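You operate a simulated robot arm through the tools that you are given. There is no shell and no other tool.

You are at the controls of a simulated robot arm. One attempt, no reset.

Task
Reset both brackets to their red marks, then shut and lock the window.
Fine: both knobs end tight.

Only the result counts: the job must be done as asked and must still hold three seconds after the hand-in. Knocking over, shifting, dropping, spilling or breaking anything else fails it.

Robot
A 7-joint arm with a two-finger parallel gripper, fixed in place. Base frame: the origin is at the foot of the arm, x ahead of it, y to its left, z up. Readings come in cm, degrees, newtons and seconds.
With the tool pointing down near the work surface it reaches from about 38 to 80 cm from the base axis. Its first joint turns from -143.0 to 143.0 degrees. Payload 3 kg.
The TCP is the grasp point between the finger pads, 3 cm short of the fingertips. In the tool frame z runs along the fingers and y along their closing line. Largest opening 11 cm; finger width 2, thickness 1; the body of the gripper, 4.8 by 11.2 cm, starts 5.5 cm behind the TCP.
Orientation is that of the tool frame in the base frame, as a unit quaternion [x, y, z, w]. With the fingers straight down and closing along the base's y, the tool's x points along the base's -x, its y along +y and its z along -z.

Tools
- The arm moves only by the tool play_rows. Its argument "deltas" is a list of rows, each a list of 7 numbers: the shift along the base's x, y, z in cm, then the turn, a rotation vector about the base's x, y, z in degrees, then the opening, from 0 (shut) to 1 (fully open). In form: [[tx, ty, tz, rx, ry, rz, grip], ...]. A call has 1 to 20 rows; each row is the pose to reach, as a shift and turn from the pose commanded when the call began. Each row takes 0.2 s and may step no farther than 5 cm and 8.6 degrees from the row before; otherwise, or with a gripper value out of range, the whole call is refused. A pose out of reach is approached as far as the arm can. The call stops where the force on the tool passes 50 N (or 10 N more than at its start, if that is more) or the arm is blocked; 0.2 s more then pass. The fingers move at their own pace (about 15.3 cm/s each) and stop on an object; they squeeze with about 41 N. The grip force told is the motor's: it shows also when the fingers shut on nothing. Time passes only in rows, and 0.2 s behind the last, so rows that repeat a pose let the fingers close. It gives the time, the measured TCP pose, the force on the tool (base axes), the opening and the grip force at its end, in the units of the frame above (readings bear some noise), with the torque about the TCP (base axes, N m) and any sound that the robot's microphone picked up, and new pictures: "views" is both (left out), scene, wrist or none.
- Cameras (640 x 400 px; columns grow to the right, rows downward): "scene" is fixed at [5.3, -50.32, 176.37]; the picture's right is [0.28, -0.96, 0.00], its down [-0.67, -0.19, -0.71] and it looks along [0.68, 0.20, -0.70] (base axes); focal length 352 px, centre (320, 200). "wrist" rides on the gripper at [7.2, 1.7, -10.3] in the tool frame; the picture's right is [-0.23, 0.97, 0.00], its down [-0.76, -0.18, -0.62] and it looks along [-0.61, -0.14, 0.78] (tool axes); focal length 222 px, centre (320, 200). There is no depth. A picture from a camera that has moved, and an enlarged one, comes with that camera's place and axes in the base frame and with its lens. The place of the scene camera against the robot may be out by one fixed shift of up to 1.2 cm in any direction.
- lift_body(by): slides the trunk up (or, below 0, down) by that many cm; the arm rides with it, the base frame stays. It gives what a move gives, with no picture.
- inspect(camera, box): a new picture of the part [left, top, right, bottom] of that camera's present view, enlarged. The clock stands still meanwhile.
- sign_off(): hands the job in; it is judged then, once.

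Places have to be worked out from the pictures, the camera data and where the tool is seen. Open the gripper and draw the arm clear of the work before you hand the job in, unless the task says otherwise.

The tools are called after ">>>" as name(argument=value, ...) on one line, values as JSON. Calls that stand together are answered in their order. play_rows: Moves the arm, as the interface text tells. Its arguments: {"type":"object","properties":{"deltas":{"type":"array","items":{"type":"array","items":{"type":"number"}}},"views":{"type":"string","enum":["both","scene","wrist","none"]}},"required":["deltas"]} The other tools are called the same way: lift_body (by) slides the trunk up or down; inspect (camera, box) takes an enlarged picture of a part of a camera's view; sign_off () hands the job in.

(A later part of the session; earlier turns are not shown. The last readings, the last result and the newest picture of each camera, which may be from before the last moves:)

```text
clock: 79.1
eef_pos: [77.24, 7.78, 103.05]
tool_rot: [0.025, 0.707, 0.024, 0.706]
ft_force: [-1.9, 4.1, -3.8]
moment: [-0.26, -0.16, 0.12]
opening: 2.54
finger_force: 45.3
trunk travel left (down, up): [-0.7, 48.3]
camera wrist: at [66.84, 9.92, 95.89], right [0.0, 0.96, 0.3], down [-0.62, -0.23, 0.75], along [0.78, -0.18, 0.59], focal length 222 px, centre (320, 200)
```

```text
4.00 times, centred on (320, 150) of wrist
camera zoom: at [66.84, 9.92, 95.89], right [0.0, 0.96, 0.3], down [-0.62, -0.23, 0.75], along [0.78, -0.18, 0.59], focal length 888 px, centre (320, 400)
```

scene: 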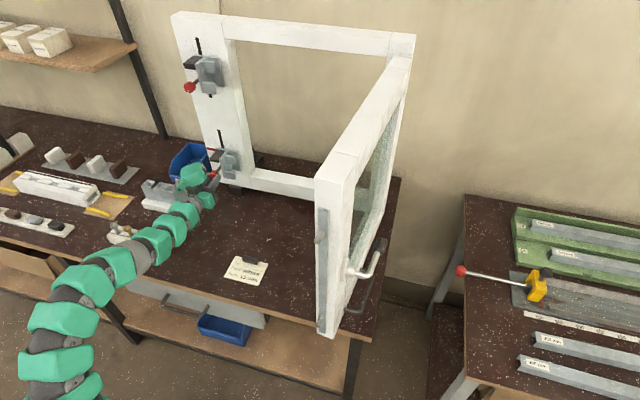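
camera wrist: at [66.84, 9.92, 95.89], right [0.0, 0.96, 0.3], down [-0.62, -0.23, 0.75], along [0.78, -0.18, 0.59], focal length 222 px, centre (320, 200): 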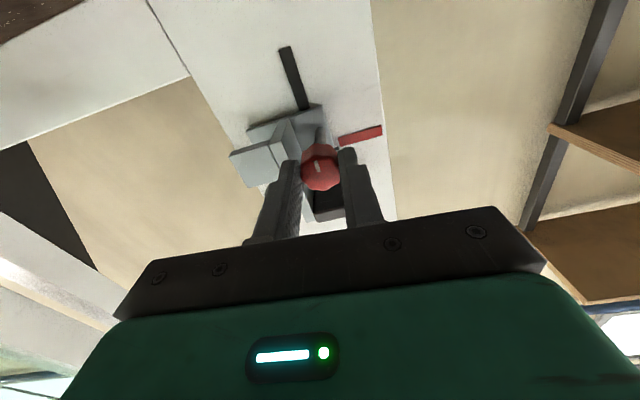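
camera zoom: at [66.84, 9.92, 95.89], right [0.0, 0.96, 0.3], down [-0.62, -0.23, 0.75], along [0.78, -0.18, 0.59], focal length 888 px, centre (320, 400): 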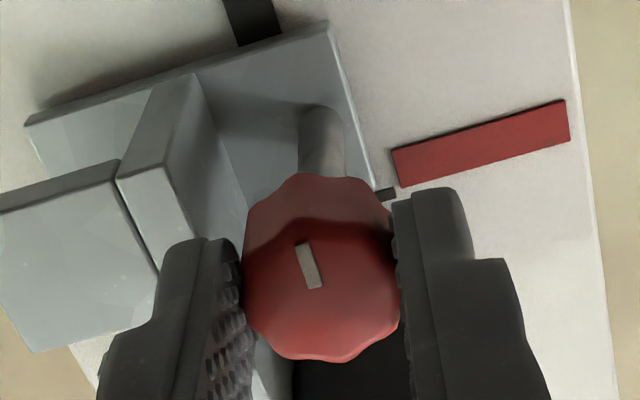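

The grip slipped the full 24° around a stationary knob, so it's at its tight stop. One more 16° twist to be sure, then release and retreat.

>>> play_rows(deltas=[[0, 0, 0, 8, 0, 0, 0.2], [0, 0, 0, 16, 0, 0, 0.2], [0, 0, 0, 16, 0, 0, 0.2]], views="none")

>>> play_rows(deltas=[[0, 0, 0, 0, 0, 0, 0.45], [0, 0, 0, 0, 0, 0, 0.45], [-3, 0, 0, 0, 0, 0, 0.5], [-6, 0, 0, 8, 0, 0, 0.5], [-8, 0, 0, 16, 0, 0, 0.5], [-10, 0, 0.5, 24, 0, 0, 0.5], [-12, 0, 1, 32, 0, 0, 0.5], [-12, 0, 1, 40, 0, 0, 0.5], [-12, 0, 1, 40, 0, 0, 0.5]], views="both")

>>> inspect(camera="wrist", box=[260, 50, 400, 150])

```text
clock: 79.9
eef_pos: [77.21, 7.68, 103.12]
tool_rot: [0.121, 0.696, 0.124, 0.697]
ft_force: [-5.6, 6.8, 0.2]
moment: [-0.27, -0.18, 0.14]
opening: 2.54
finger_force: 45.1
trunk travel left (down, up): [-0.7, 48.3]
```

```text
clock: 81.9
eef_pos: [65.2, 7.63, 104.18]
tool_rot: [0.354, 0.612, 0.353, 0.613]
ft_force: [0.0, 0.1, 0.1]
moment: [0.0, 0.01, 0.01]
opening: 5.49
finger_force: 0.1
trunk travel left (down, up): [-0.7, 48.3]
camera wrist: at [54.9, 14.74, 101.96], right [0.0, 0.29, 0.96], down [-0.62, -0.75, 0.23], along [0.78, -0.6, 0.18], focal length 222 px, centre (320, 200)
```

scene: 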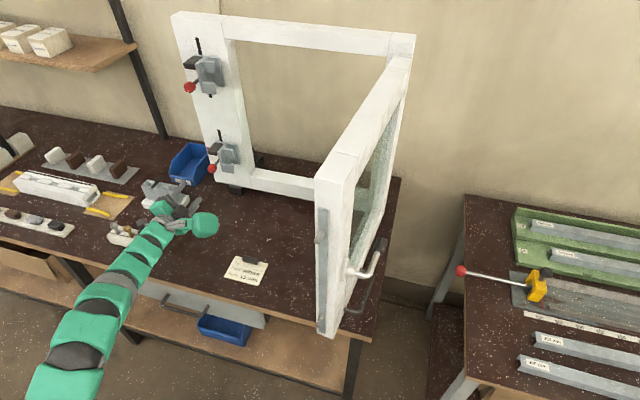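
wrist: 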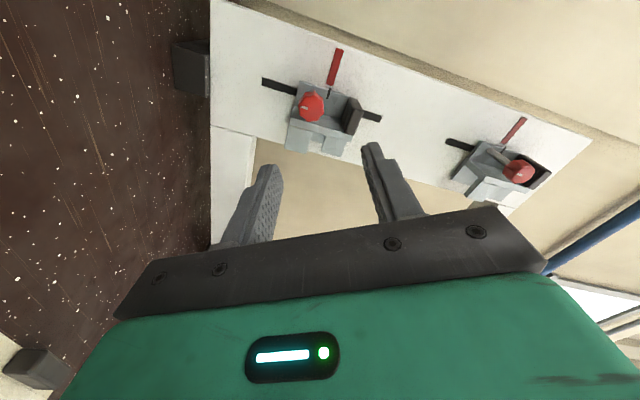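

```text
4.00 times, centred on (330, 100) of wrist
camera zoom: at [54.9, 14.74, 101.96], right [0.0, 0.29, 0.96], down [-0.62, -0.75, 0.23], along [0.78, -0.6, 0.18], focal length 888 px, centre (280, 600)
```

zoom: 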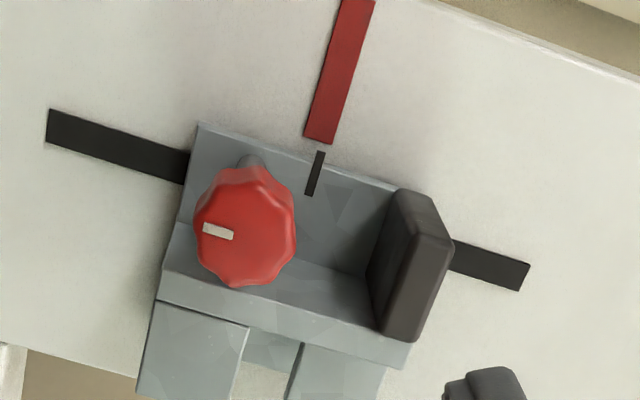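

Both brackets now sit on their marks with tight knobs. Next the window: I'll raise the trunk and roll back, then return to a tool-down pose so I can go around the free edge of the open sash.

>>> play_rows(deltas=[[-1, 0, 0, -8, 0, 0, 0.3], [-2, 0, 0, -16, 0, 0, 0.1], [-3, 0, 0, -24, 0, 0, 0], [-4, 0, 0, -32, 0, 0, 0], [-5, 0, 0, -40, 0, 0, 0], [-6, 0, 0, -48, 0, 0, 0], [-7, 0, 0, -56, 0, 0, 0], [-7, 0, 0, -60, 0, 0, 0]], views="none")

>>> lift_body(by=43)

>>> inspect(camera="scene", box=[0, 0, 640, 400])

```text
clock: 83.7
eef_pos: [58.22, 7.57, 104.2]
tool_rot: [0.0, 0.707, 0.001, 0.707]
ft_force: [-0.1, 0.2, -0.1]
moment: [0.0, -0.04, -0.02]
opening: 0.02
finger_force: 37.2
trunk travel left (down, up): [-0.7, 48.3]
```

```text
refused: 43 is not a number from -40 to 40
```

```text
1.00 times, centred on (320, 200) of scene (not enlarged: the box is as wide or as high as the picture)
camera zoom: at [5.3, -50.32, 176.37], right [0.28, -0.96, 0.0], down [-0.67, -0.19, -0.71], along [0.68, 0.2, -0.7], focal length 352 px, centre (320, 200)
```

zoom: 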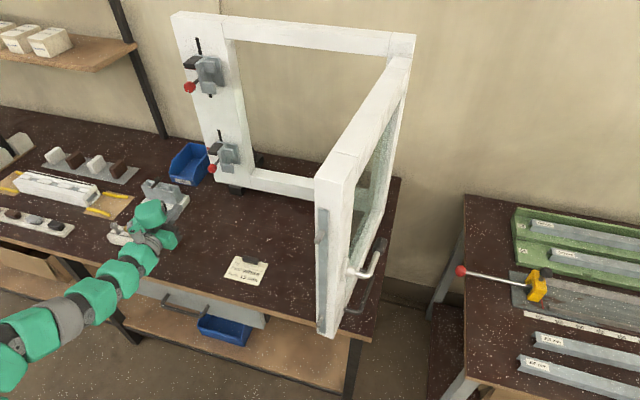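

The lift is limited to 40 per call; raising by 40.

>>> lift_body(by=40)

>>> play_rows(deltas=[[-1.5, -1.5, 0, 0, 8.2, 0, 0], [-3, -3, 0, 0, 16.4, 0, 0], [-4.5, -5, 0, 0, 24.6, 0, 0], [-6, -7, 0, 0, 32.8, 0, 0], [-7.5, -9, 0, 0, 41, 0, 0], [-9, -11, 0.5, 0, 49.2, 0, 0], [-10.5, -13, 1, 0, 57.4, 0, 0], [-12, -15, 2, 0, 65.6, 0, 0], [-13.5, -17, 3, 0, 73.8, 0, 0], [-15, -19, 4, 0, 82, 0, 0], [-17, -21, 5, 0, 90, 0, 0], [-17, -21, 5, 0, 90, 0, 0]], views="both")

```text
clock: 87.5
eef_pos: [58.32, 7.75, 144.19]
tool_rot: [-0.001, 0.707, 0.001, 0.707]
ft_force: [-0.4, -0.4, -0.1]
moment: [0.01, 0.02, 0.01]
opening: 0.0
finger_force: 37.2
trunk travel left (down, up): [-40.7, 8.3]
```

```text
clock: 90.1
eef_pos: [41.16, -13.11, 144.04]
tool_rot: [0.0, 1.0, 0.0, 0.001]
ft_force: [-1.4, -1.2, 0.3]
moment: [0.09, -0.09, -0.02]
opening: 0.02
finger_force: 37.6
out of reach, approached as far as the arm can: row 11, 12
trunk travel left (down, up): [-40.7, 8.3]
camera wrist: at [33.91, -11.42, 154.38], right [0.23, 0.97, 0.0], down [0.76, -0.18, 0.62], along [0.61, -0.14, -0.78], focal length 222 px, centre (320, 200)
```

scene: 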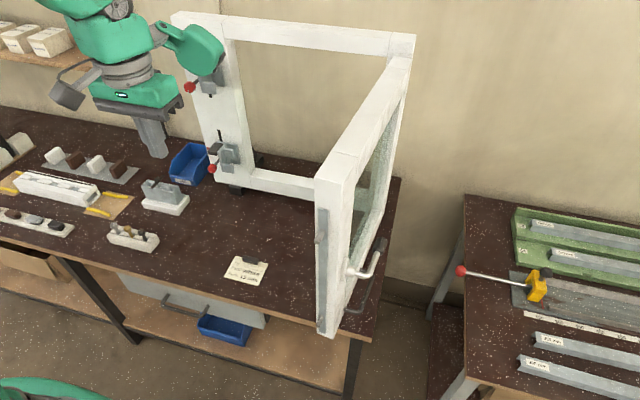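
wrist: 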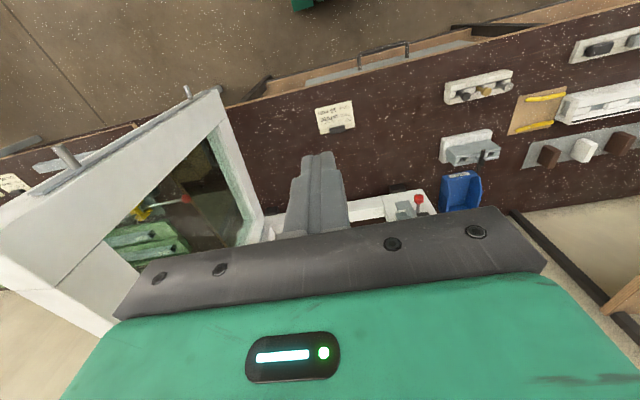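

Tool-down near (41, −13, 144). Let me look closely at the sash edge with pins and the handle from both cameras.

>>> inspect(camera="wrist", box=[0, 60, 260, 300])

>>> inspect(camera="scene", box=[300, 200, 400, 345])

>>> inspect(camera="scene", box=[300, 20, 430, 200])

```text
1.67 times, centred on (130, 180) of wrist
camera zoom: at [33.91, -11.42, 154.38], right [0.23, 0.97, 0.0], down [0.76, -0.18, 0.62], along [0.61, -0.14, -0.78], focal length 370 px, centre (637, 233)
```

zoom: 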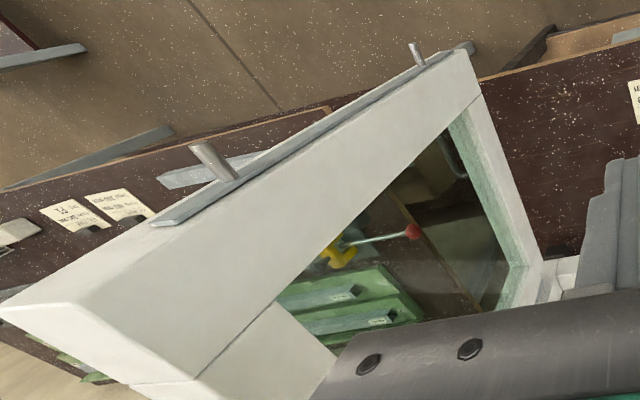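

```text
2.76 times, centred on (350, 272) of scene
camera zoom: at [5.3, -50.32, 176.37], right [0.28, -0.96, 0.0], down [-0.67, -0.19, -0.71], along [0.68, 0.2, -0.7], focal length 971 px, centre (237, 0)
```

zoom: 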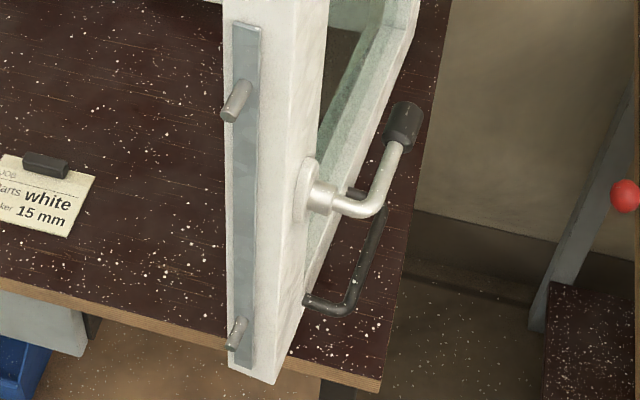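

```text
2.22 times, centred on (365, 110) of scene
camera zoom: at [5.3, -50.32, 176.37], right [0.28, -0.96, 0.0], down [-0.67, -0.19, -0.71], along [0.68, 0.2, -0.7], focal length 782 px, centre (220, 400)
```

zoom: 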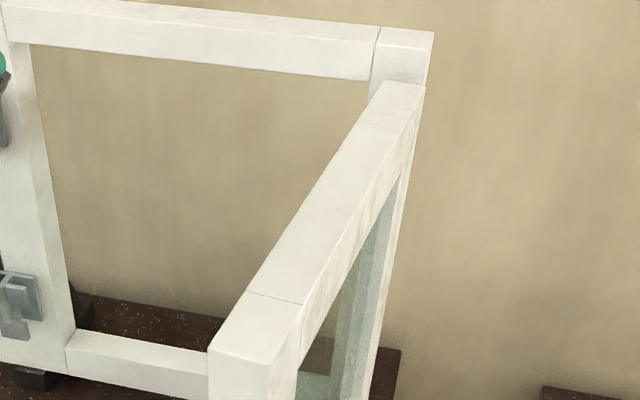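

I need to see the outer face. I'll pass in front of the free edge (keeping x≤33) to the −y side, tool down, at z≈144.

>>> play_rows(deltas=[[-3, -3.5, 0, 0, 0, 0, 0], [-6, -7, 0, 0, 0, 0, 0], [-9, -10.5, 0, 0, 0, 0, 0], [-9.5, -14, 0, 0, 0, 0, 0], [-10, -17.5, 0, 0, 0, 0, 0], [-10.5, -21, 0, 0, 0, 0, 0], [-11, -24.5, 0, 0, 0, 0, 0], [-11, -28, 0, 0, 0, 0, 0], [-11, -31.5, 0, 0, 0, 0, 0], [-11, -35, 0, 0, 0, 0, 0], [-11, -38.5, 0, 0, 0, 0, 0], [-11, -41, 0, 0, 0, 0, 0], [-11, -41, 0, 0, 0, 8, 0], [-11, -41, 0, 0, 0, 16, 0], [-11, -41, 0, 0, 0, 24, 0], [-11, -41, 0, 0, 0, 32, 0], [-11, -41, 0, 0, 0, 40, 0]], views="both")

```text
clock: 93.7
eef_pos: [23.97, -47.67, 138.31]
tool_rot: [-0.318, 0.948, 0.0, -0.001]
ft_force: [-0.2, -0.6, -1.0]
moment: [0.06, -0.03, -0.01]
opening: 0.0
finger_force: 37.5
out of reach, approached as far as the arm can: row 5, 6, 7, 8, 9, 10, 11, 12, 13, 14, 15, 16, 17
trunk travel left (down, up): [-40.7, 8.3]
camera wrist: at [17.27, -50.71, 148.45], right [-0.41, 0.91, 0.0], down [0.71, 0.32, 0.62], along [0.57, 0.25, -0.78], focal length 222 px, centre (320, 200)
```

scene: 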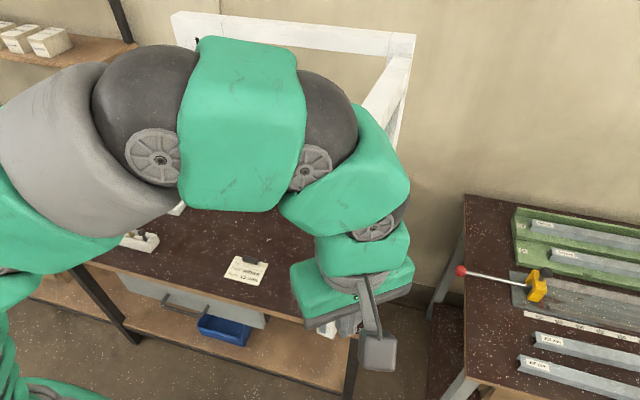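
wrist: 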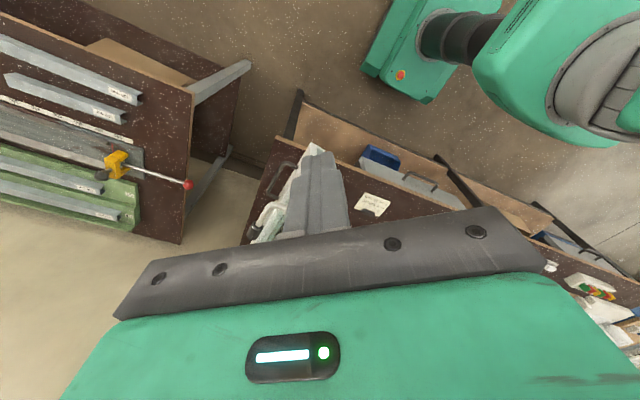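

I'm now outside the sash at (24, −48, 138). Looking at the handle from here.

>>> inspect(camera="wrist", box=[230, 120, 400, 250])

```text
3.08 times, centred on (315, 185) of wrist
camera zoom: at [17.27, -50.71, 148.45], right [-0.41, 0.91, 0.0], down [0.71, 0.32, 0.62], along [0.57, 0.25, -0.78], focal length 684 px, centre (335, 246)
```

zoom: 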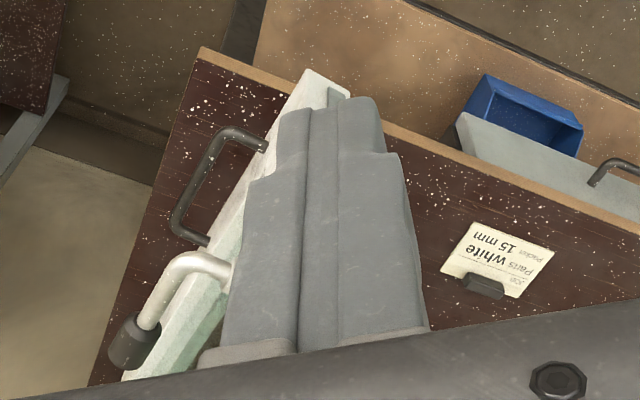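

The lever points toward the hinge (horizontal = unlocked), with a D-pull below it. I'll push the sash closed by its upper corner from outside. Raising the trunk 8 cm first so the hand body stays above the sash top (z≈142.5).

>>> lift_body(by=8)

>>> play_rows(deltas=[[3, -0.5, 0, 0, 0, -6, 0], [6, -1, 0, 0, 0, -12, 0], [9, -1.5, 0, 0, 0, -18, 0], [12, -2, 0, 0, 0, -24, 0], [14, -2, 0, 0, 0, -30, 0], [14, -2, 0, 0, 0, -37, 0]], views="both")

```text
clock: 94.9
eef_pos: [24.12, -47.71, 146.09]
tool_rot: [-0.318, 0.948, 0.0, 0.0]
ft_force: [-0.7, 0.2, -0.3]
moment: [-0.02, -0.01, -0.02]
opening: 0.01
finger_force: 37.6
trunk travel left (down, up): [-48.7, 0.3]
```

```text
clock: 96.3
eef_pos: [37.39, -42.5, 143.71]
tool_rot: [-0.001, 1.0, -0.003, 0.001]
ft_force: [0.9, 2.6, 1.4]
moment: [-0.25, -0.02, 0.04]
opening: 0.0
finger_force: 38.1
out of reach, approached as far as the arm can: row 2, 3, 4, 5, 6
trunk travel left (down, up): [-48.7, 0.3]
camera wrist: at [30.09, -40.74, 154.06], right [0.23, 0.97, -0.01], down [0.76, -0.17, 0.63], along [0.61, -0.15, -0.78], focal length 222 px, centre (320, 200)
```

scene: 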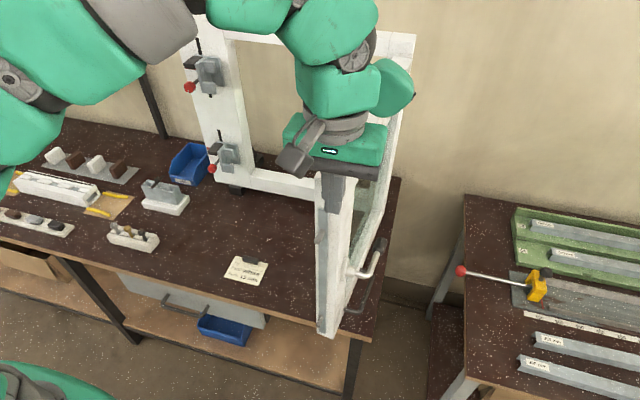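
wrist: 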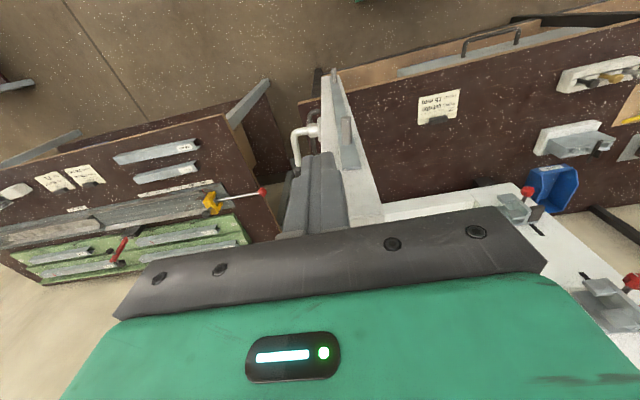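

Tool-down reach runs out here at r≈56, so I'll instead use a horizontal tool, pushing the outer face at z≈127 (between upper pin and handle). First I retreat from the free edge and yaw the hand 90° so its thin side faces the sash.

>>> play_rows(deltas=[[-3, 0, 0, 0, 0, 0, 0], [-6, -0.5, 0, 0, 0, 8, 0], [-9, -1, 0, 0, 0, 16, 0], [-11, -1.5, 0, 0, 0, 24, 0], [-11, -2, 0, 0, 0, 32, 0], [-11, -2, 0, 0, 0, 40, 0], [-11, -2, 0, 0, 0, 48, 0], [-11, -2, 0, 0, 0, 56, 0], [-11, -2, 0, 0, 0, 64, 0], [-11, -2, 0, 0, 0, 72, 0], [-11, -2, 0, 0, 0, 80, 0], [-11, -2, 0, 0, 0, 88, 0], [-11, -2, 0, 0, 0, 90, 0]], views="scene")

```text
clock: 99.1
eef_pos: [26.25, -45.17, 143.17]
tool_rot: [0.708, -0.706, -0.001, 0.0]
ft_force: [-0.5, -0.4, -0.2]
moment: [-0.01, -0.01, -0.02]
opening: 0.0
finger_force: 37.7
trunk travel left (down, up): [-48.7, 0.3]
```

scene: 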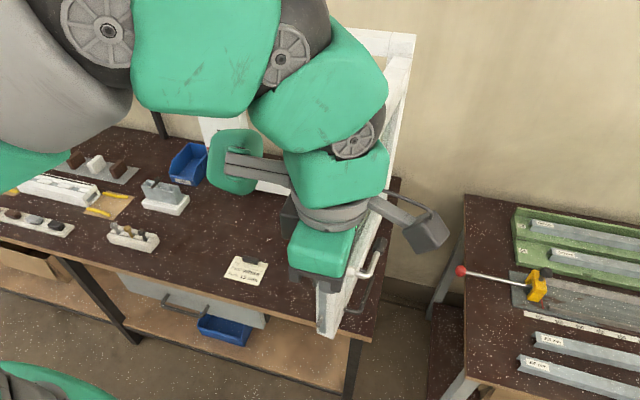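

Clear. Lowering the trunk 8 cm and checking how the arm's elbow parts sit relative to the sash top.

>>> lift_body(by=-8)

>>> inspect(camera="scene", box=[150, 50, 470, 350])

>>> inspect(camera="wrist", box=[0, 0, 640, 400])

```text
clock: 100.3
eef_pos: [26.27, -44.96, 135.23]
tool_rot: [-0.707, 0.708, -0.001, 0.0]
ft_force: [0.0, 1.0, 0.0]
moment: [-0.03, 0.0, 0.03]
opening: 0.0
finger_force: 37.4
trunk travel left (down, up): [-40.7, 8.3]
```

```text
1.33 times, centred on (310, 200) of scene
camera zoom: at [5.3, -50.32, 176.37], right [0.28, -0.96, 0.0], down [-0.67, -0.19, -0.71], along [0.68, 0.2, -0.7], focal length 469 px, centre (333, 200)
```

zoom: 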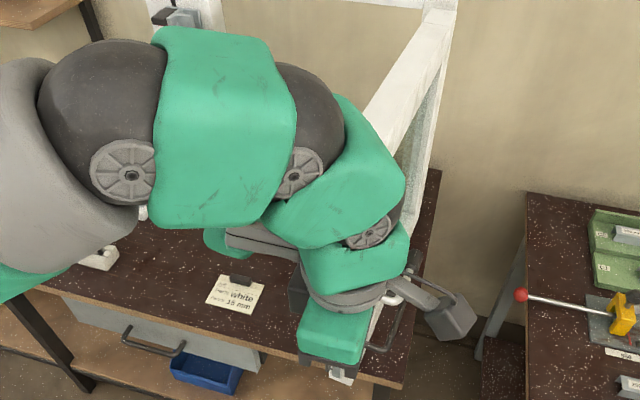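

```text
1.00 times, centred on (320, 200) of wrist (not enlarged: the box is as wide or as high as the picture)
camera zoom: at [24.51, -52.2, 145.47], right [-0.97, 0.23, 0.0], down [0.18, 0.76, 0.62], along [0.14, 0.61, -0.78], focal length 222 px, centre (320, 200)
```

zoom: 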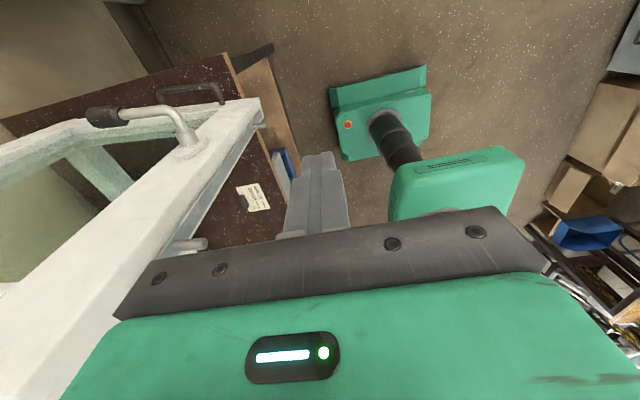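

Now I have a clear view: handle pivot about (44.6, −43.5, 118.7), lever pointing to the hinge, upper pin tip ≈ (36.3, −41, 133.9). I'll lower the trunk 8 more and pitch the tool toward +x.

>>> lift_body(by=-8)

>>> play_rows(deltas=[[0, -0.3, 0, 0, -8, 0, 0], [0, -0.6, 0, 0, -16, 0, 0], [0, -0.9, 0, 0, -24, 0, 0], [0, -1.2, 0, 0, -32, 0, 0], [0, -1.5, 0, 0, -40, 0, 0], [0, -1.5, 0, 0, -48, 0, 0], [0, -1.5, 0, 0, -56, 0, 0]], views="both")

```text
clock: 101.4
eef_pos: [26.09, -45.0, 127.1]
tool_rot: [0.708, -0.707, 0.0, 0.0]
ft_force: [0.1, 0.0, 0.1]
moment: [0.0, -0.02, -0.01]
opening: 0.03
finger_force: 38.1
trunk travel left (down, up): [-32.7, 16.3]
```

```text
clock: 103.0
eef_pos: [26.19, -46.42, 127.23]
tool_rot: [0.624, -0.623, 0.333, -0.333]
ft_force: [0.9, 1.0, -0.2]
moment: [-0.03, 0.02, -0.02]
opening: 0.03
finger_force: 37.6
trunk travel left (down, up): [-32.7, 16.3]
camera wrist: at [16.74, -53.74, 131.52], right [-0.54, 0.23, -0.81], down [-0.42, 0.76, 0.5], along [0.73, 0.61, -0.32], focal length 222 px, centre (320, 200)
```

scene: 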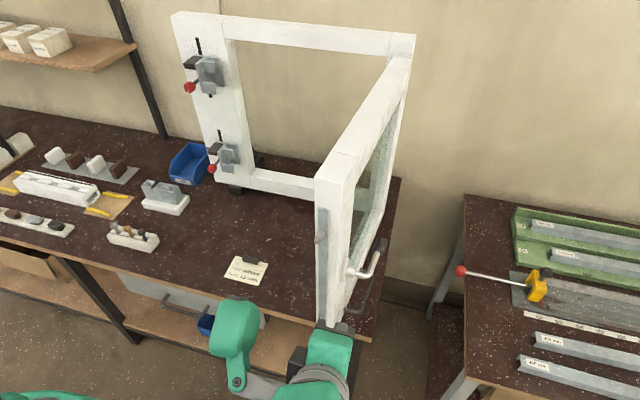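
wrist: 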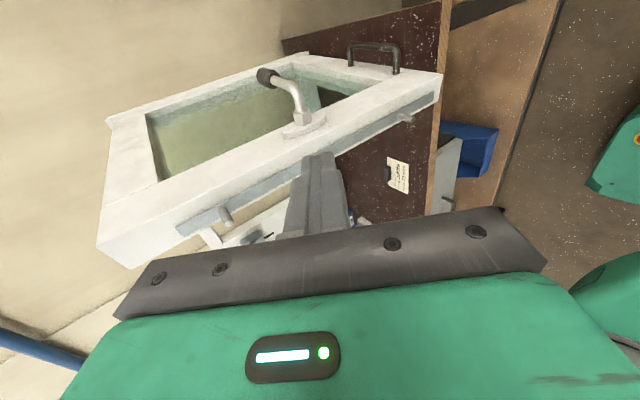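

That works without reach trouble. Completing the pitch to horizontal.

>>> play_rows(deltas=[[0, 0, 0, 0, -8, 0, 0], [0, 0, 0, 0, -16, 0, 0], [0, 0, 0, 0, -24, 0, 0], [0, 0, 0, 0, -30, 0, 0], [0, 0, 0, 0, -30, 0, 0]], views="both")

```text
clock: 104.2
eef_pos: [27.25, -46.02, 135.31]
tool_rot: [-0.518, 0.536, -0.464, 0.478]
ft_force: [-0.1, -0.5, -1.2]
moment: [0.02, -0.01, 0.01]
opening: 0.03
finger_force: 38.1
out of reach, approached as far as the arm can: row 3, 4, 5
trunk travel left (down, up): [-32.7, 16.3]
camera wrist: at [16.69, -53.28, 134.51], right [-0.11, 0.26, -0.96], down [-0.59, 0.76, 0.27], along [0.8, 0.6, 0.07], focal length 222 px, centre (320, 200)
```

scene: 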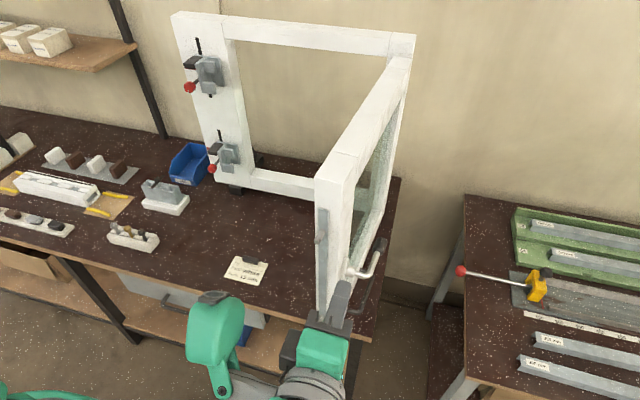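
wrist: 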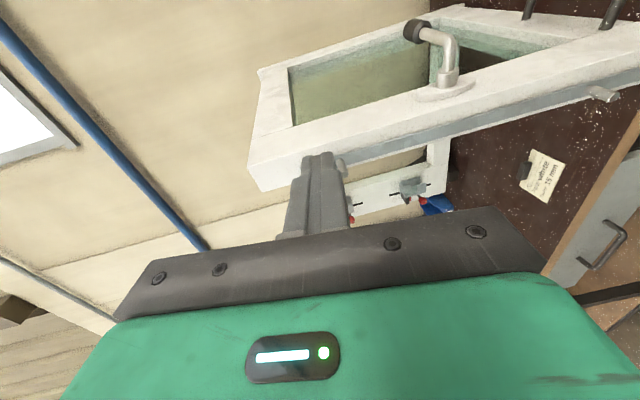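

Nearly horizontal (6° down) at z≈135. Lowering the trunk 8 cm to put the fingers at z≈127, clear of pin (134) and lever (119).

>>> lift_body(by=-8)

>>> inspect(camera="wrist", box=[0, 0, 640, 400])

>>> inspect(camera="scene", box=[160, 200, 420, 400])

```text
clock: 105.4
eef_pos: [27.2, -46.09, 127.33]
tool_rot: [-0.518, 0.537, -0.465, 0.477]
ft_force: [-0.6, 0.8, 0.6]
moment: [0.03, 0.0, 0.0]
opening: 0.03
finger_force: 37.7
trunk travel left (down, up): [-24.7, 24.3]
```

```text
1.00 times, centred on (320, 200) of wrist (not enlarged: the box is as wide or as high as the picture)
camera zoom: at [16.71, -53.25, 126.51], right [-0.11, 0.26, -0.96], down [-0.59, 0.76, 0.27], along [0.8, 0.6, 0.07], focal length 222 px, centre (320, 200)
```

zoom: 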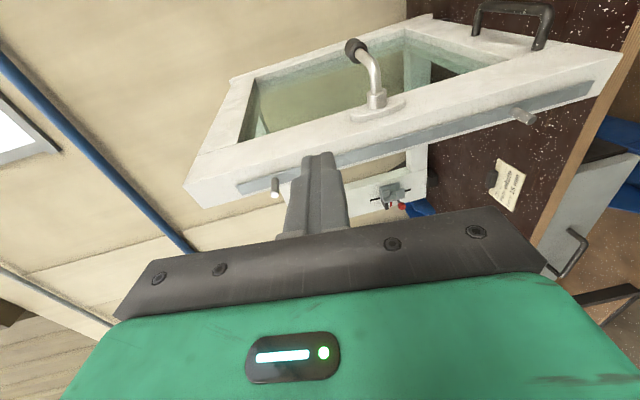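

```text
2.00 times, centred on (290, 300) of scene
camera zoom: at [5.3, -50.32, 176.37], right [0.28, -0.96, 0.0], down [-0.67, -0.19, -0.71], along [0.68, 0.2, -0.7], focal length 704 px, centre (380, 0)
```

zoom: 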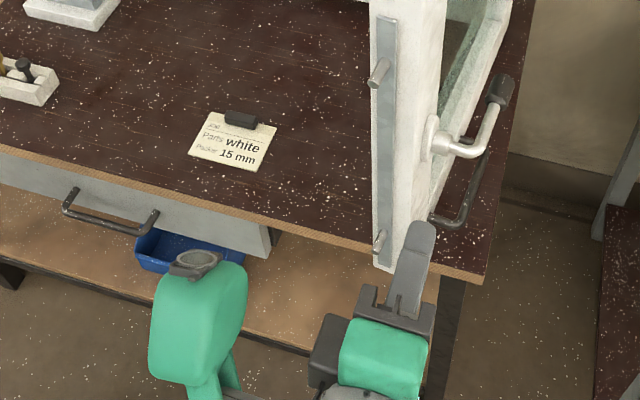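

Clearances look fine (sash outer corner ≈ (39.5, −43.1); tool axis at y≈−46). Advancing along +x outside the face to TCP x≈44, with y≈−47.

>>> play_rows(deltas=[[2, -0.9, 0, 0, 0, 0, 0], [5, -0.9, 0, 0, 0, 0, 0], [8, -0.9, 0, 0, 0, 0, 0], [11, -0.9, 0, 0, 0, 0, 0], [14, -0.9, 0, 0, 0, 0, 0], [16.8, -0.9, 0, 0, 0, 0, 0], [16.8, -0.9, 0, 0, 0, 0, 0]], views="both")

```text
clock: 107.0
eef_pos: [44.05, -46.94, 127.33]
tool_rot: [-0.518, 0.537, -0.464, 0.478]
ft_force: [-0.2, 0.0, 0.4]
moment: [-0.01, 0.0, 0.01]
opening: 0.0
finger_force: 37.9
trunk travel left (down, up): [-24.7, 24.3]
camera wrist: at [33.52, -54.14, 126.54], right [-0.11, 0.26, -0.96], down [-0.59, 0.76, 0.27], along [0.8, 0.6, 0.07], focal length 222 px, centre (320, 200)
```

scene: 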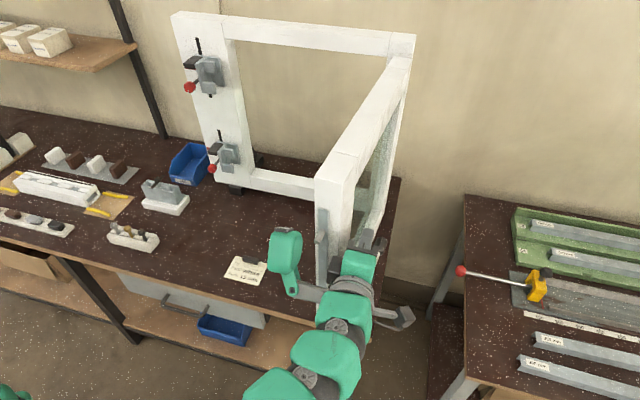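
wrist: 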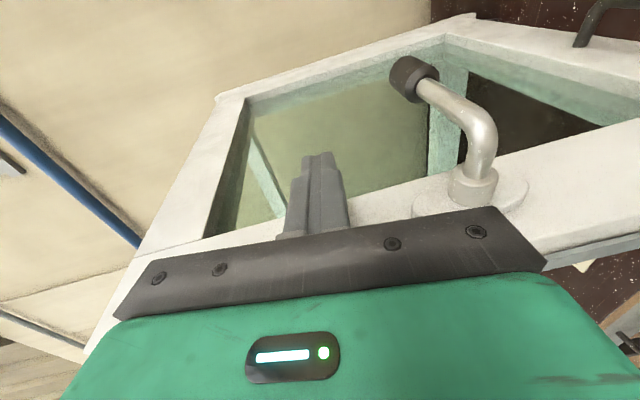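

Reached, no contact. For more clearance between the arm's wrist housing and the upper pin, I'll back off to TCP x≈41.5 so only the fingertips overlap the stile, then push along the sash's arc for the first ~8°.

>>> play_rows(deltas=[[-2.55, 0, 0, 0, 0, 0, 0], [-2.5, 1.2, 0, 0, 0, 0, 0], [-2.5, 2.3, 0, 0, 0, 0, 0], [-2.45, 3.6, 0, 0, 0, 0, 0], [-2.25, 5.0, 0, 0, 0, 0, 0], [-2.05, 6.5, 0, 0, 0, 0, 0], [-1.85, 7.9, 0, 0, 0, 0, 0], [-1.85, 7.9, 0, 0, 0, 0, 0]], views="both")

```text
clock: 108.8
eef_pos: [42.23, -39.2, 127.29]
tool_rot: [-0.519, 0.536, -0.464, 0.478]
ft_force: [0.7, 0.1, 0.5]
moment: [0.0, 0.01, 0.02]
opening: 0.0
finger_force: 37.7
trunk travel left (down, up): [-24.7, 24.3]
camera wrist: at [31.69, -46.21, 126.56], right [-0.11, 0.26, -0.96], down [-0.59, 0.76, 0.27], along [0.8, 0.6, 0.07], focal length 222 px, centre (320, 200)
```

scene: 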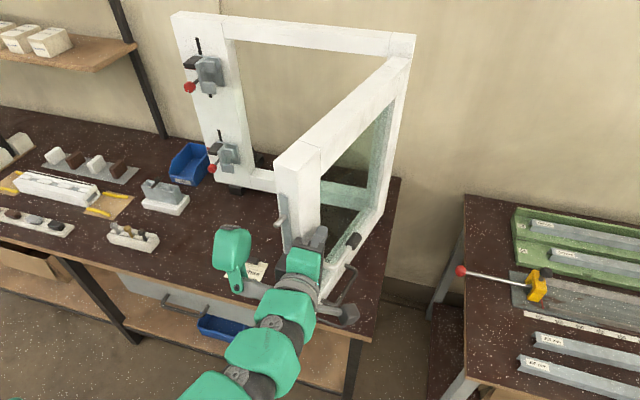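
wrist: 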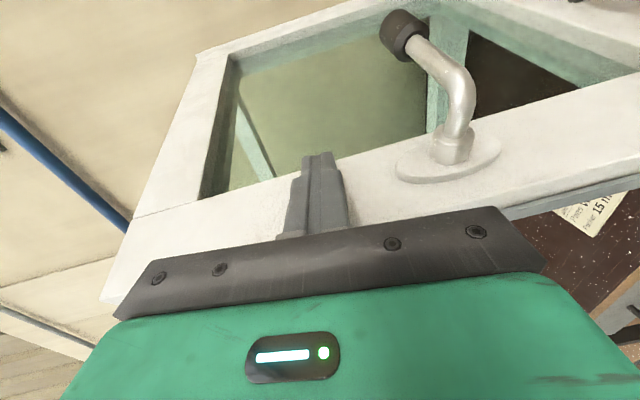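

The sash swings freely with almost no force. Continuing along the arc to about 46° open.

>>> play_rows(deltas=[[0.33, 1.46, 0, 0, 0, 0, 0], [0.68, 2.86, 0, 0, 0, 0, 0], [1.08, 4.26, 0, 0, 0, 0, 0], [1.53, 5.64, 0, 0, 0, 0, 0], [2.04, 7.0, 0, 0, 0, 0, 0], [2.58, 8.34, 0, 0, 0, 0, 0], [3.17, 9.67, 0, 0, 0, 0, 0], [3.81, 10.97, 0, 0, 0, 0, 0], [4.5, 12.25, 0, 0, 0, 0, 0], [5.23, 13.51, 0, 0, 0, 0, 0], [6.0, 14.73, 0, 0, 0, 0, 0], [6.81, 15.94, 0, 0, 0, 0, 0], [7.66, 17.11, 0, 0, 0, 0, 0], [8.55, 18.25, 0, 0, 0, 0, 0], [9.49, 19.36, 0, 0, 0, 0, 0]], views="both")

```text
clock: 112.0
eef_pos: [51.65, -19.66, 127.25]
tool_rot: [-0.518, 0.537, -0.465, 0.478]
ft_force: [-0.1, 0.3, -0.3]
moment: [0.0, 0.01, 0.0]
opening: 0.01
finger_force: 37.2
trunk travel left (down, up): [-24.7, 24.3]
camera wrist: at [41.13, -26.86, 126.48], right [-0.11, 0.26, -0.96], down [-0.59, 0.76, 0.27], along [0.8, 0.6, 0.07], focal length 222 px, centre (320, 200)
```

scene: 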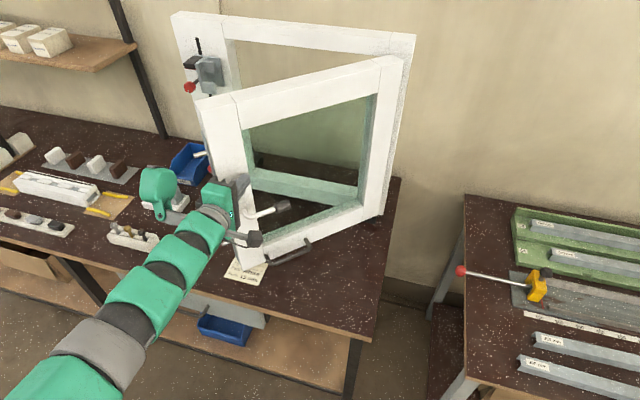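
wrist: 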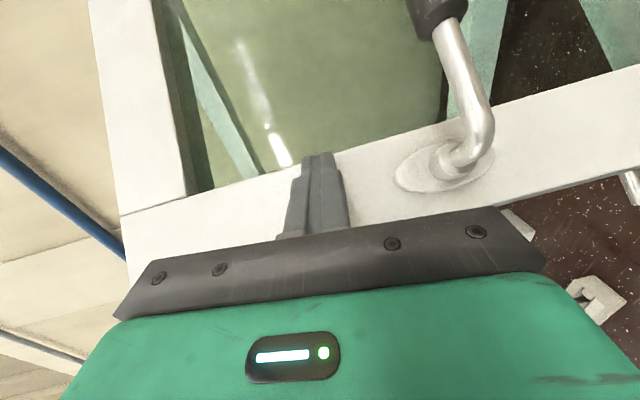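

The sash is around 43° open now. Since the housing opposite the camera sticks out ~11 cm on the +y side at this roll (toward the upper bracket), I'll back off and roll the hand 90° about its axis before finishing the push from the front.

>>> play_rows(deltas=[[-2, -0.7, 0, 0, 0, 0, 0], [-4, -1.4, 0, 0, 0, 0, 0], [-6, -2, 0, 0, 0, 0, 0], [-8, -2.5, 0, 0, 0, 0, 0], [-8, -2.5, 0, 8.13, -0.02, -0.91, 0], [-8, -2.5, 0, 16.26, -0.04, -1.82, 0], [-8, -2.5, 0, 24.4, -0.05, -2.73, 0], [-8, -2.5, 0, 32.5, -0.07, -3.64, 0], [-8, -2.5, 0, 40.6, -0.09, -4.55, 0], [-8, -2.5, 0, 48.8, -0.11, -5.46, 0], [-8, -2.5, 0, 56.9, -0.12, -6.37, 0], [-8, -2.5, 0, 65, -0.14, -7.28, 0], [-8, -2.5, 0, 73.2, -0.16, -8.19, 0], [-8, -2.5, 0, 81.3, -0.18, -9.1, 0], [-8, -2.5, 0, 89.4, -0.2, -10, 0]], views="both")

```text
clock: 115.2
eef_pos: [43.69, -22.21, 127.36]
tool_rot: [0.012, 0.746, 0.011, 0.665]
ft_force: [-0.7, 1.1, -0.7]
moment: [-0.01, -0.02, 0.0]
opening: 0.01
finger_force: 37.5
trunk travel left (down, up): [-24.7, 24.3]
camera wrist: at [32.64, -20.28, 121.26], right [0.03, 0.97, 0.26], down [-0.53, -0.2, 0.82], along [0.84, -0.16, 0.51], focal length 222 px, centre (320, 200)
```

scene: 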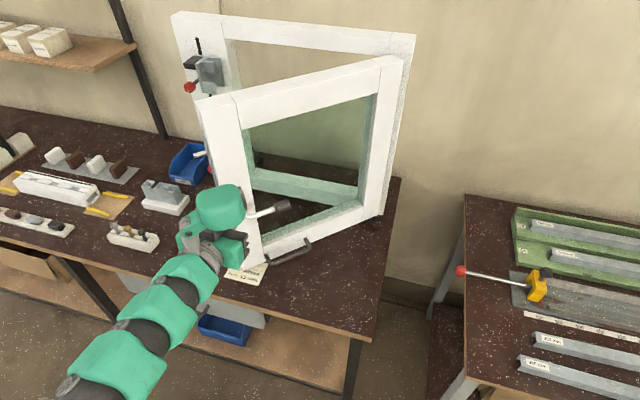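
wrist: 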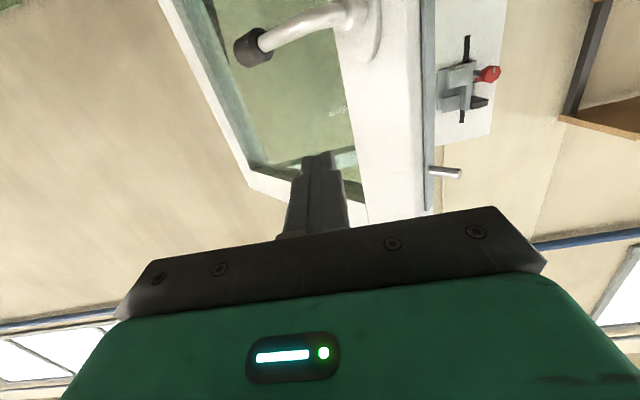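

Hand re-oriented (camera below, housing above). Now level the pitch and push along the arc from ~44° to ~20° open.

>>> play_rows(deltas=[[2, 0.6, 0, 0, -3.2, 0, 0], [5, 1.5, 0, 0, -6.4, 0, 0], [8, 2.5, 0, 0, -6.4, 0, 0], [8.97, 3.57, 0, 0, -6.4, 0, 0], [9.98, 4.61, 0, 0, -6.4, 0, 0], [11.02, 5.62, 0, 0, -6.4, 0, 0], [12.11, 6.59, 0, 0, -6.4, 0, 0], [13.22, 7.52, 0, 0, -6.4, 0, 0], [14.36, 8.41, 0, 0, -6.4, 0, 0], [15.54, 9.26, 0, 0, -6.4, 0, 0], [16.74, 10.07, 0, 0, -6.4, 0, 0], [17.98, 10.83, 0, 0, -6.4, 0, 0], [19.23, 11.56, 0, 0, -6.4, 0, 0], [20.51, 12.24, 0, 0, -6.4, 0, 0], [21.81, 12.87, 0, 0, -6.4, 0, 0], [23.15, 13.46, 0, 0, -6.4, 0, 0]], views="both")

```text
clock: 116.3
eef_pos: [51.92, -11.29, 125.13]
tool_rot: [-0.148, 0.716, 0.03, 0.681]
ft_force: [-10.9, 10.6, 1.3]
moment: [0.11, 0.03, 0.27]
opening: 0.02
finger_force: 37.6
out of reach, approached as far as the arm can: row 1, 2, 3
trunk travel left (down, up): [-24.7, 24.3]
stopped in row 5: the force on the tool passed its limit at 92 N (the readings are from after the stop); the commanded pose is now the measured one
camera wrist: at [41.23, -13.44, 118.52], right [-0.24, 0.97, 0.07], down [-0.54, -0.19, 0.82], along [0.81, 0.16, 0.56], focal length 222 px, centre (320, 200)
```

scene: 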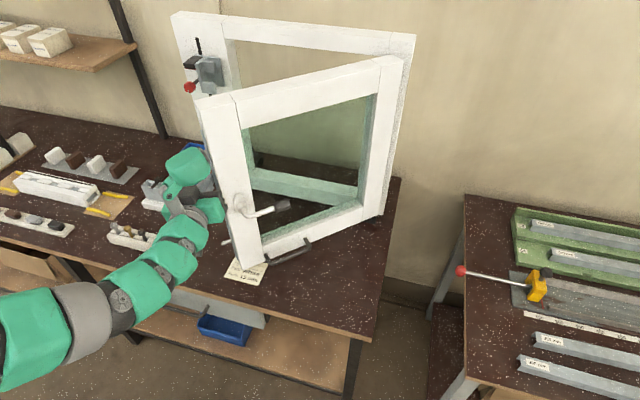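
wrist: 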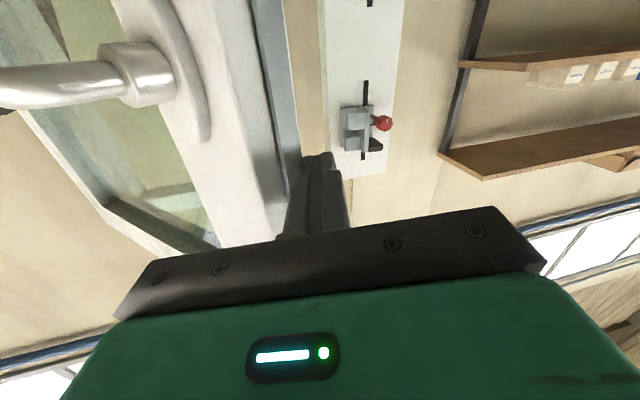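

The arm had trouble with the first rows (pose out of reach) and swung toward the sash's free end, hitting it; it stopped. I'll look carefully before moving.

>>> inspect(camera="scene", box=[130, 70, 320, 290])

>>> inspect(camera="wrist", box=[150, 30, 450, 230])

```text
1.82 times, centred on (225, 180) of scene
camera zoom: at [5.3, -50.32, 176.37], right [0.28, -0.96, 0.0], down [-0.67, -0.19, -0.71], along [0.68, 0.2, -0.7], focal length 640 px, centre (493, 236)
```

zoom: 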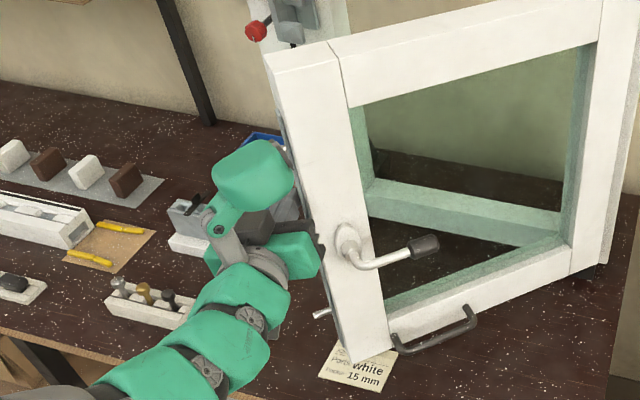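

```text
2.00 times, centred on (300, 130) of wrist
camera zoom: at [41.23, -13.44, 118.52], right [-0.24, 0.97, 0.07], down [-0.54, -0.19, 0.82], along [0.81, 0.16, 0.56], focal length 444 px, centre (360, 340)
```

zoom: 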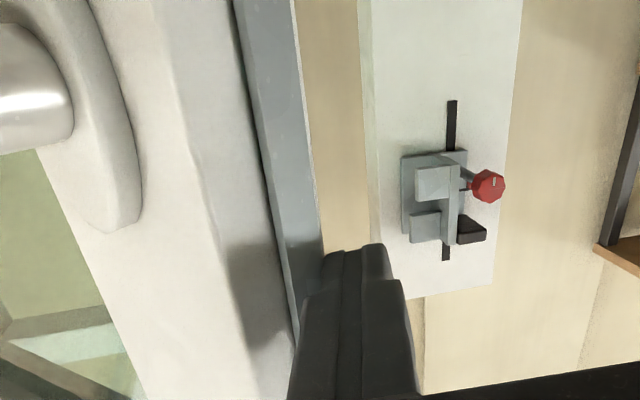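

Only the fingers are touching the sash's free end; nothing appears damaged. I'll slide away in +y (clear of the sash) in a small move.

>>> play_rows(deltas=[[-0.3, 1.5, 0, 0, 0, 0, 0], [-0.6, 3, 0, 0, 0, 0, 0], [-1, 4.5, 0, 0, 0, 0, 0]], views="both")

```text
clock: 117.1
eef_pos: [51.17, -7.07, 124.98]
tool_rot: [-0.146, 0.717, 0.03, 0.681]
ft_force: [0.2, -1.0, -0.7]
moment: [0.02, -0.01, 0.06]
opening: 0.0
finger_force: 37.6
trunk travel left (down, up): [-24.7, 24.3]
camera wrist: at [40.49, -9.25, 118.39], right [-0.24, 0.97, 0.07], down [-0.53, -0.19, 0.82], along [0.81, 0.16, 0.56], focal length 222 px, centre (320, 200)
```

scene: 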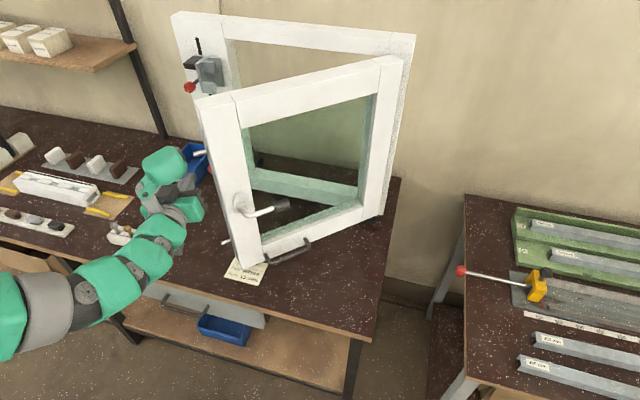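
wrist: 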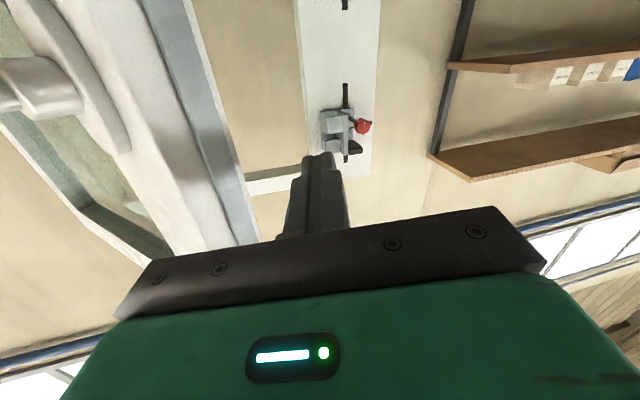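

Free of contact. Horizontal poses this close in need a lower trunk, so I lower it by 12 cm, then raise the TCP back with the arm and straighten the tool.

>>> lift_body(by=-12)

>>> play_rows(deltas=[[-1, 0, 2.5, 2, -0.6, -3, 0], [-2, 0, 5, 4, -1.2, -6, 0], [-3, 0, 7.5, 6, -1.8, -9, 0], [-4, 0, 10, 8, -2.5, -12, 0], [-5, 0, 12.5, 9.4, -2.9, -14.3, 0], [-5, 0, 14, 9.4, -2.9, -14.3, 0], [-5, 0, 14, 9.4, -2.9, -14.3, 0]], views="both")

```text
clock: 118.6
eef_pos: [51.25, -7.06, 113.08]
tool_rot: [-0.148, 0.718, 0.03, 0.68]
ft_force: [1.7, 0.1, -1.6]
moment: [-0.01, 0.0, -0.01]
opening: 0.0
finger_force: 37.8
trunk travel left (down, up): [-12.7, 36.3]
```

```text
clock: 120.2
eef_pos: [46.14, -7.12, 127.23]
tool_rot: [-0.002, 0.708, 0.0, 0.706]
ft_force: [0.5, -0.1, 0.3]
moment: [-0.01, 0.01, -0.01]
opening: 0.0
finger_force: 37.5
trunk travel left (down, up): [-12.7, 36.3]
camera wrist: at [35.81, -5.5, 119.88], right [0.0, 0.97, 0.23], down [-0.62, -0.18, 0.76], along [0.78, -0.14, 0.61], focal length 222 px, centre (320, 200)
```

scene: 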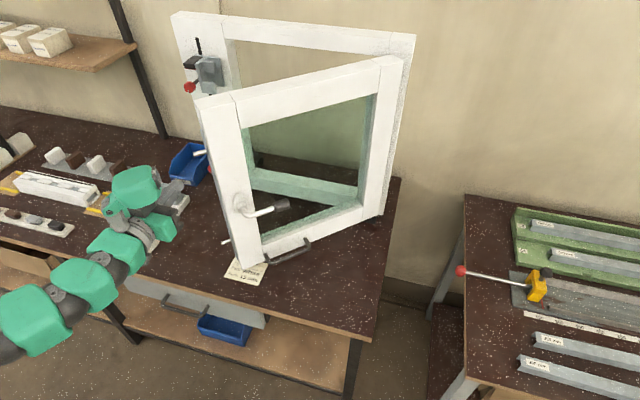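
wrist: 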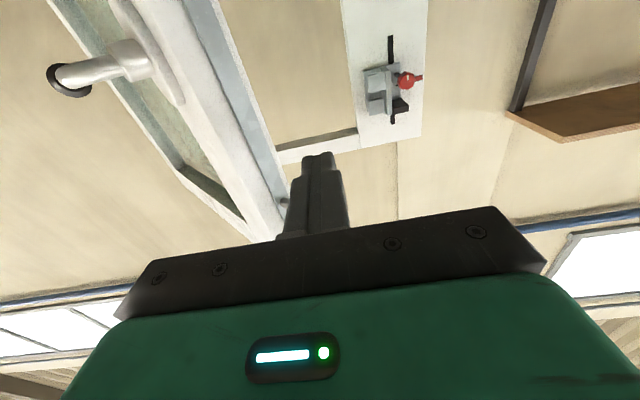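

Horizontal and stable now at (46, −7, 127). Moving sideways to y≈−19 in front of the sash face, still 6+ cm away from it.

>>> play_rows(deltas=[[0, -3, 0, 0, 0, 0, 0], [0, -6, 0, 0, 0, 0, 0], [0, -9, 0, 0, 0, 0, 0], [0, -12, 0, 0, 0, 0, 0]], views="wrist")

```text
clock: 121.2
eef_pos: [46.26, -19.15, 127.12]
tool_rot: [-0.003, 0.708, 0.002, 0.707]
ft_force: [-0.3, 0.9, -0.4]
moment: [-0.02, -0.04, -0.09]
opening: 0.01
finger_force: 37.7
trunk travel left (down, up): [-12.7, 36.3]
camera wrist: at [35.79, -17.47, 119.83], right [0.0, 0.97, 0.23], down [-0.62, -0.18, 0.76], along [0.78, -0.14, 0.61], focal length 222 px, centre (320, 200)
```

wrist: 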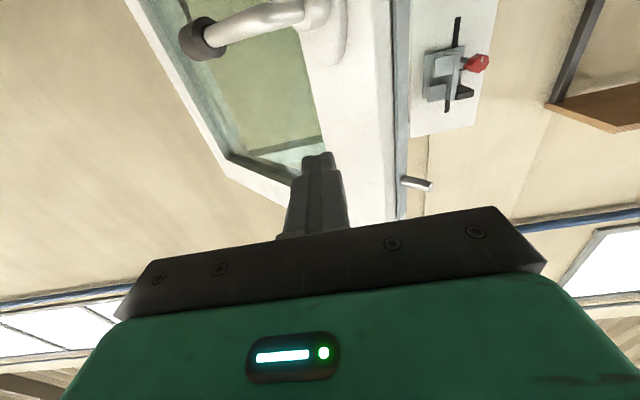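

Good. Now pushing the outer face along the arc from ~42° to ~30°.

>>> play_rows(deltas=[[2.5, 0.4, 0, 0, 0, 0, 0], [5, 0.9, 0, 0, 0, 0, 0], [7.47, 1.53, 0, 0, 0, 0, 0], [8.51, 2.54, 0, 0, 0, 0, 0], [9.6, 3.51, 0, 0, 0, 0, 0], [10.71, 4.44, 0, 0, 0, 0, 0], [11.85, 5.33, 0, 0, 0, 0, 0], [13.03, 6.18, 0, 0, 0, 0, 0], [14.23, 6.99, 0, 0, 0, 0, 0]], views="both")

```text
clock: 123.2
eef_pos: [60.36, -12.16, 127.06]
tool_rot: [-0.001, 0.708, 0.001, 0.706]
ft_force: [0.5, -1.0, 0.3]
moment: [0.0, 0.01, 0.03]
opening: 0.0
finger_force: 37.9
trunk travel left (down, up): [-12.7, 36.3]
camera wrist: at [50.02, -10.53, 119.85], right [0.0, 0.97, 0.23], down [-0.62, -0.18, 0.76], along [0.78, -0.14, 0.61], focal length 222 px, centre (320, 200)
```

scene: 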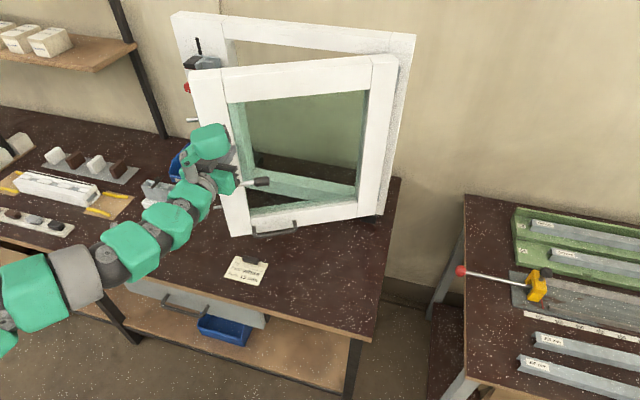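
wrist: 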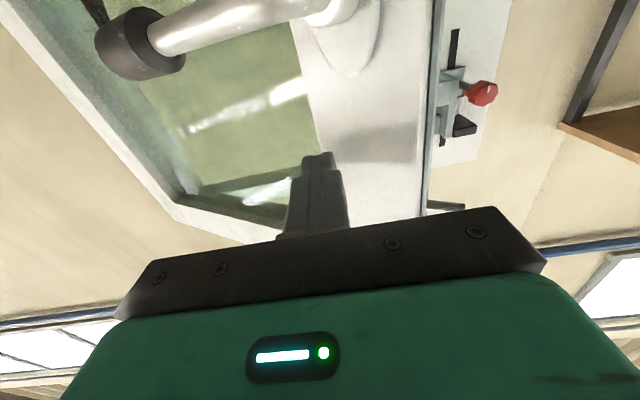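

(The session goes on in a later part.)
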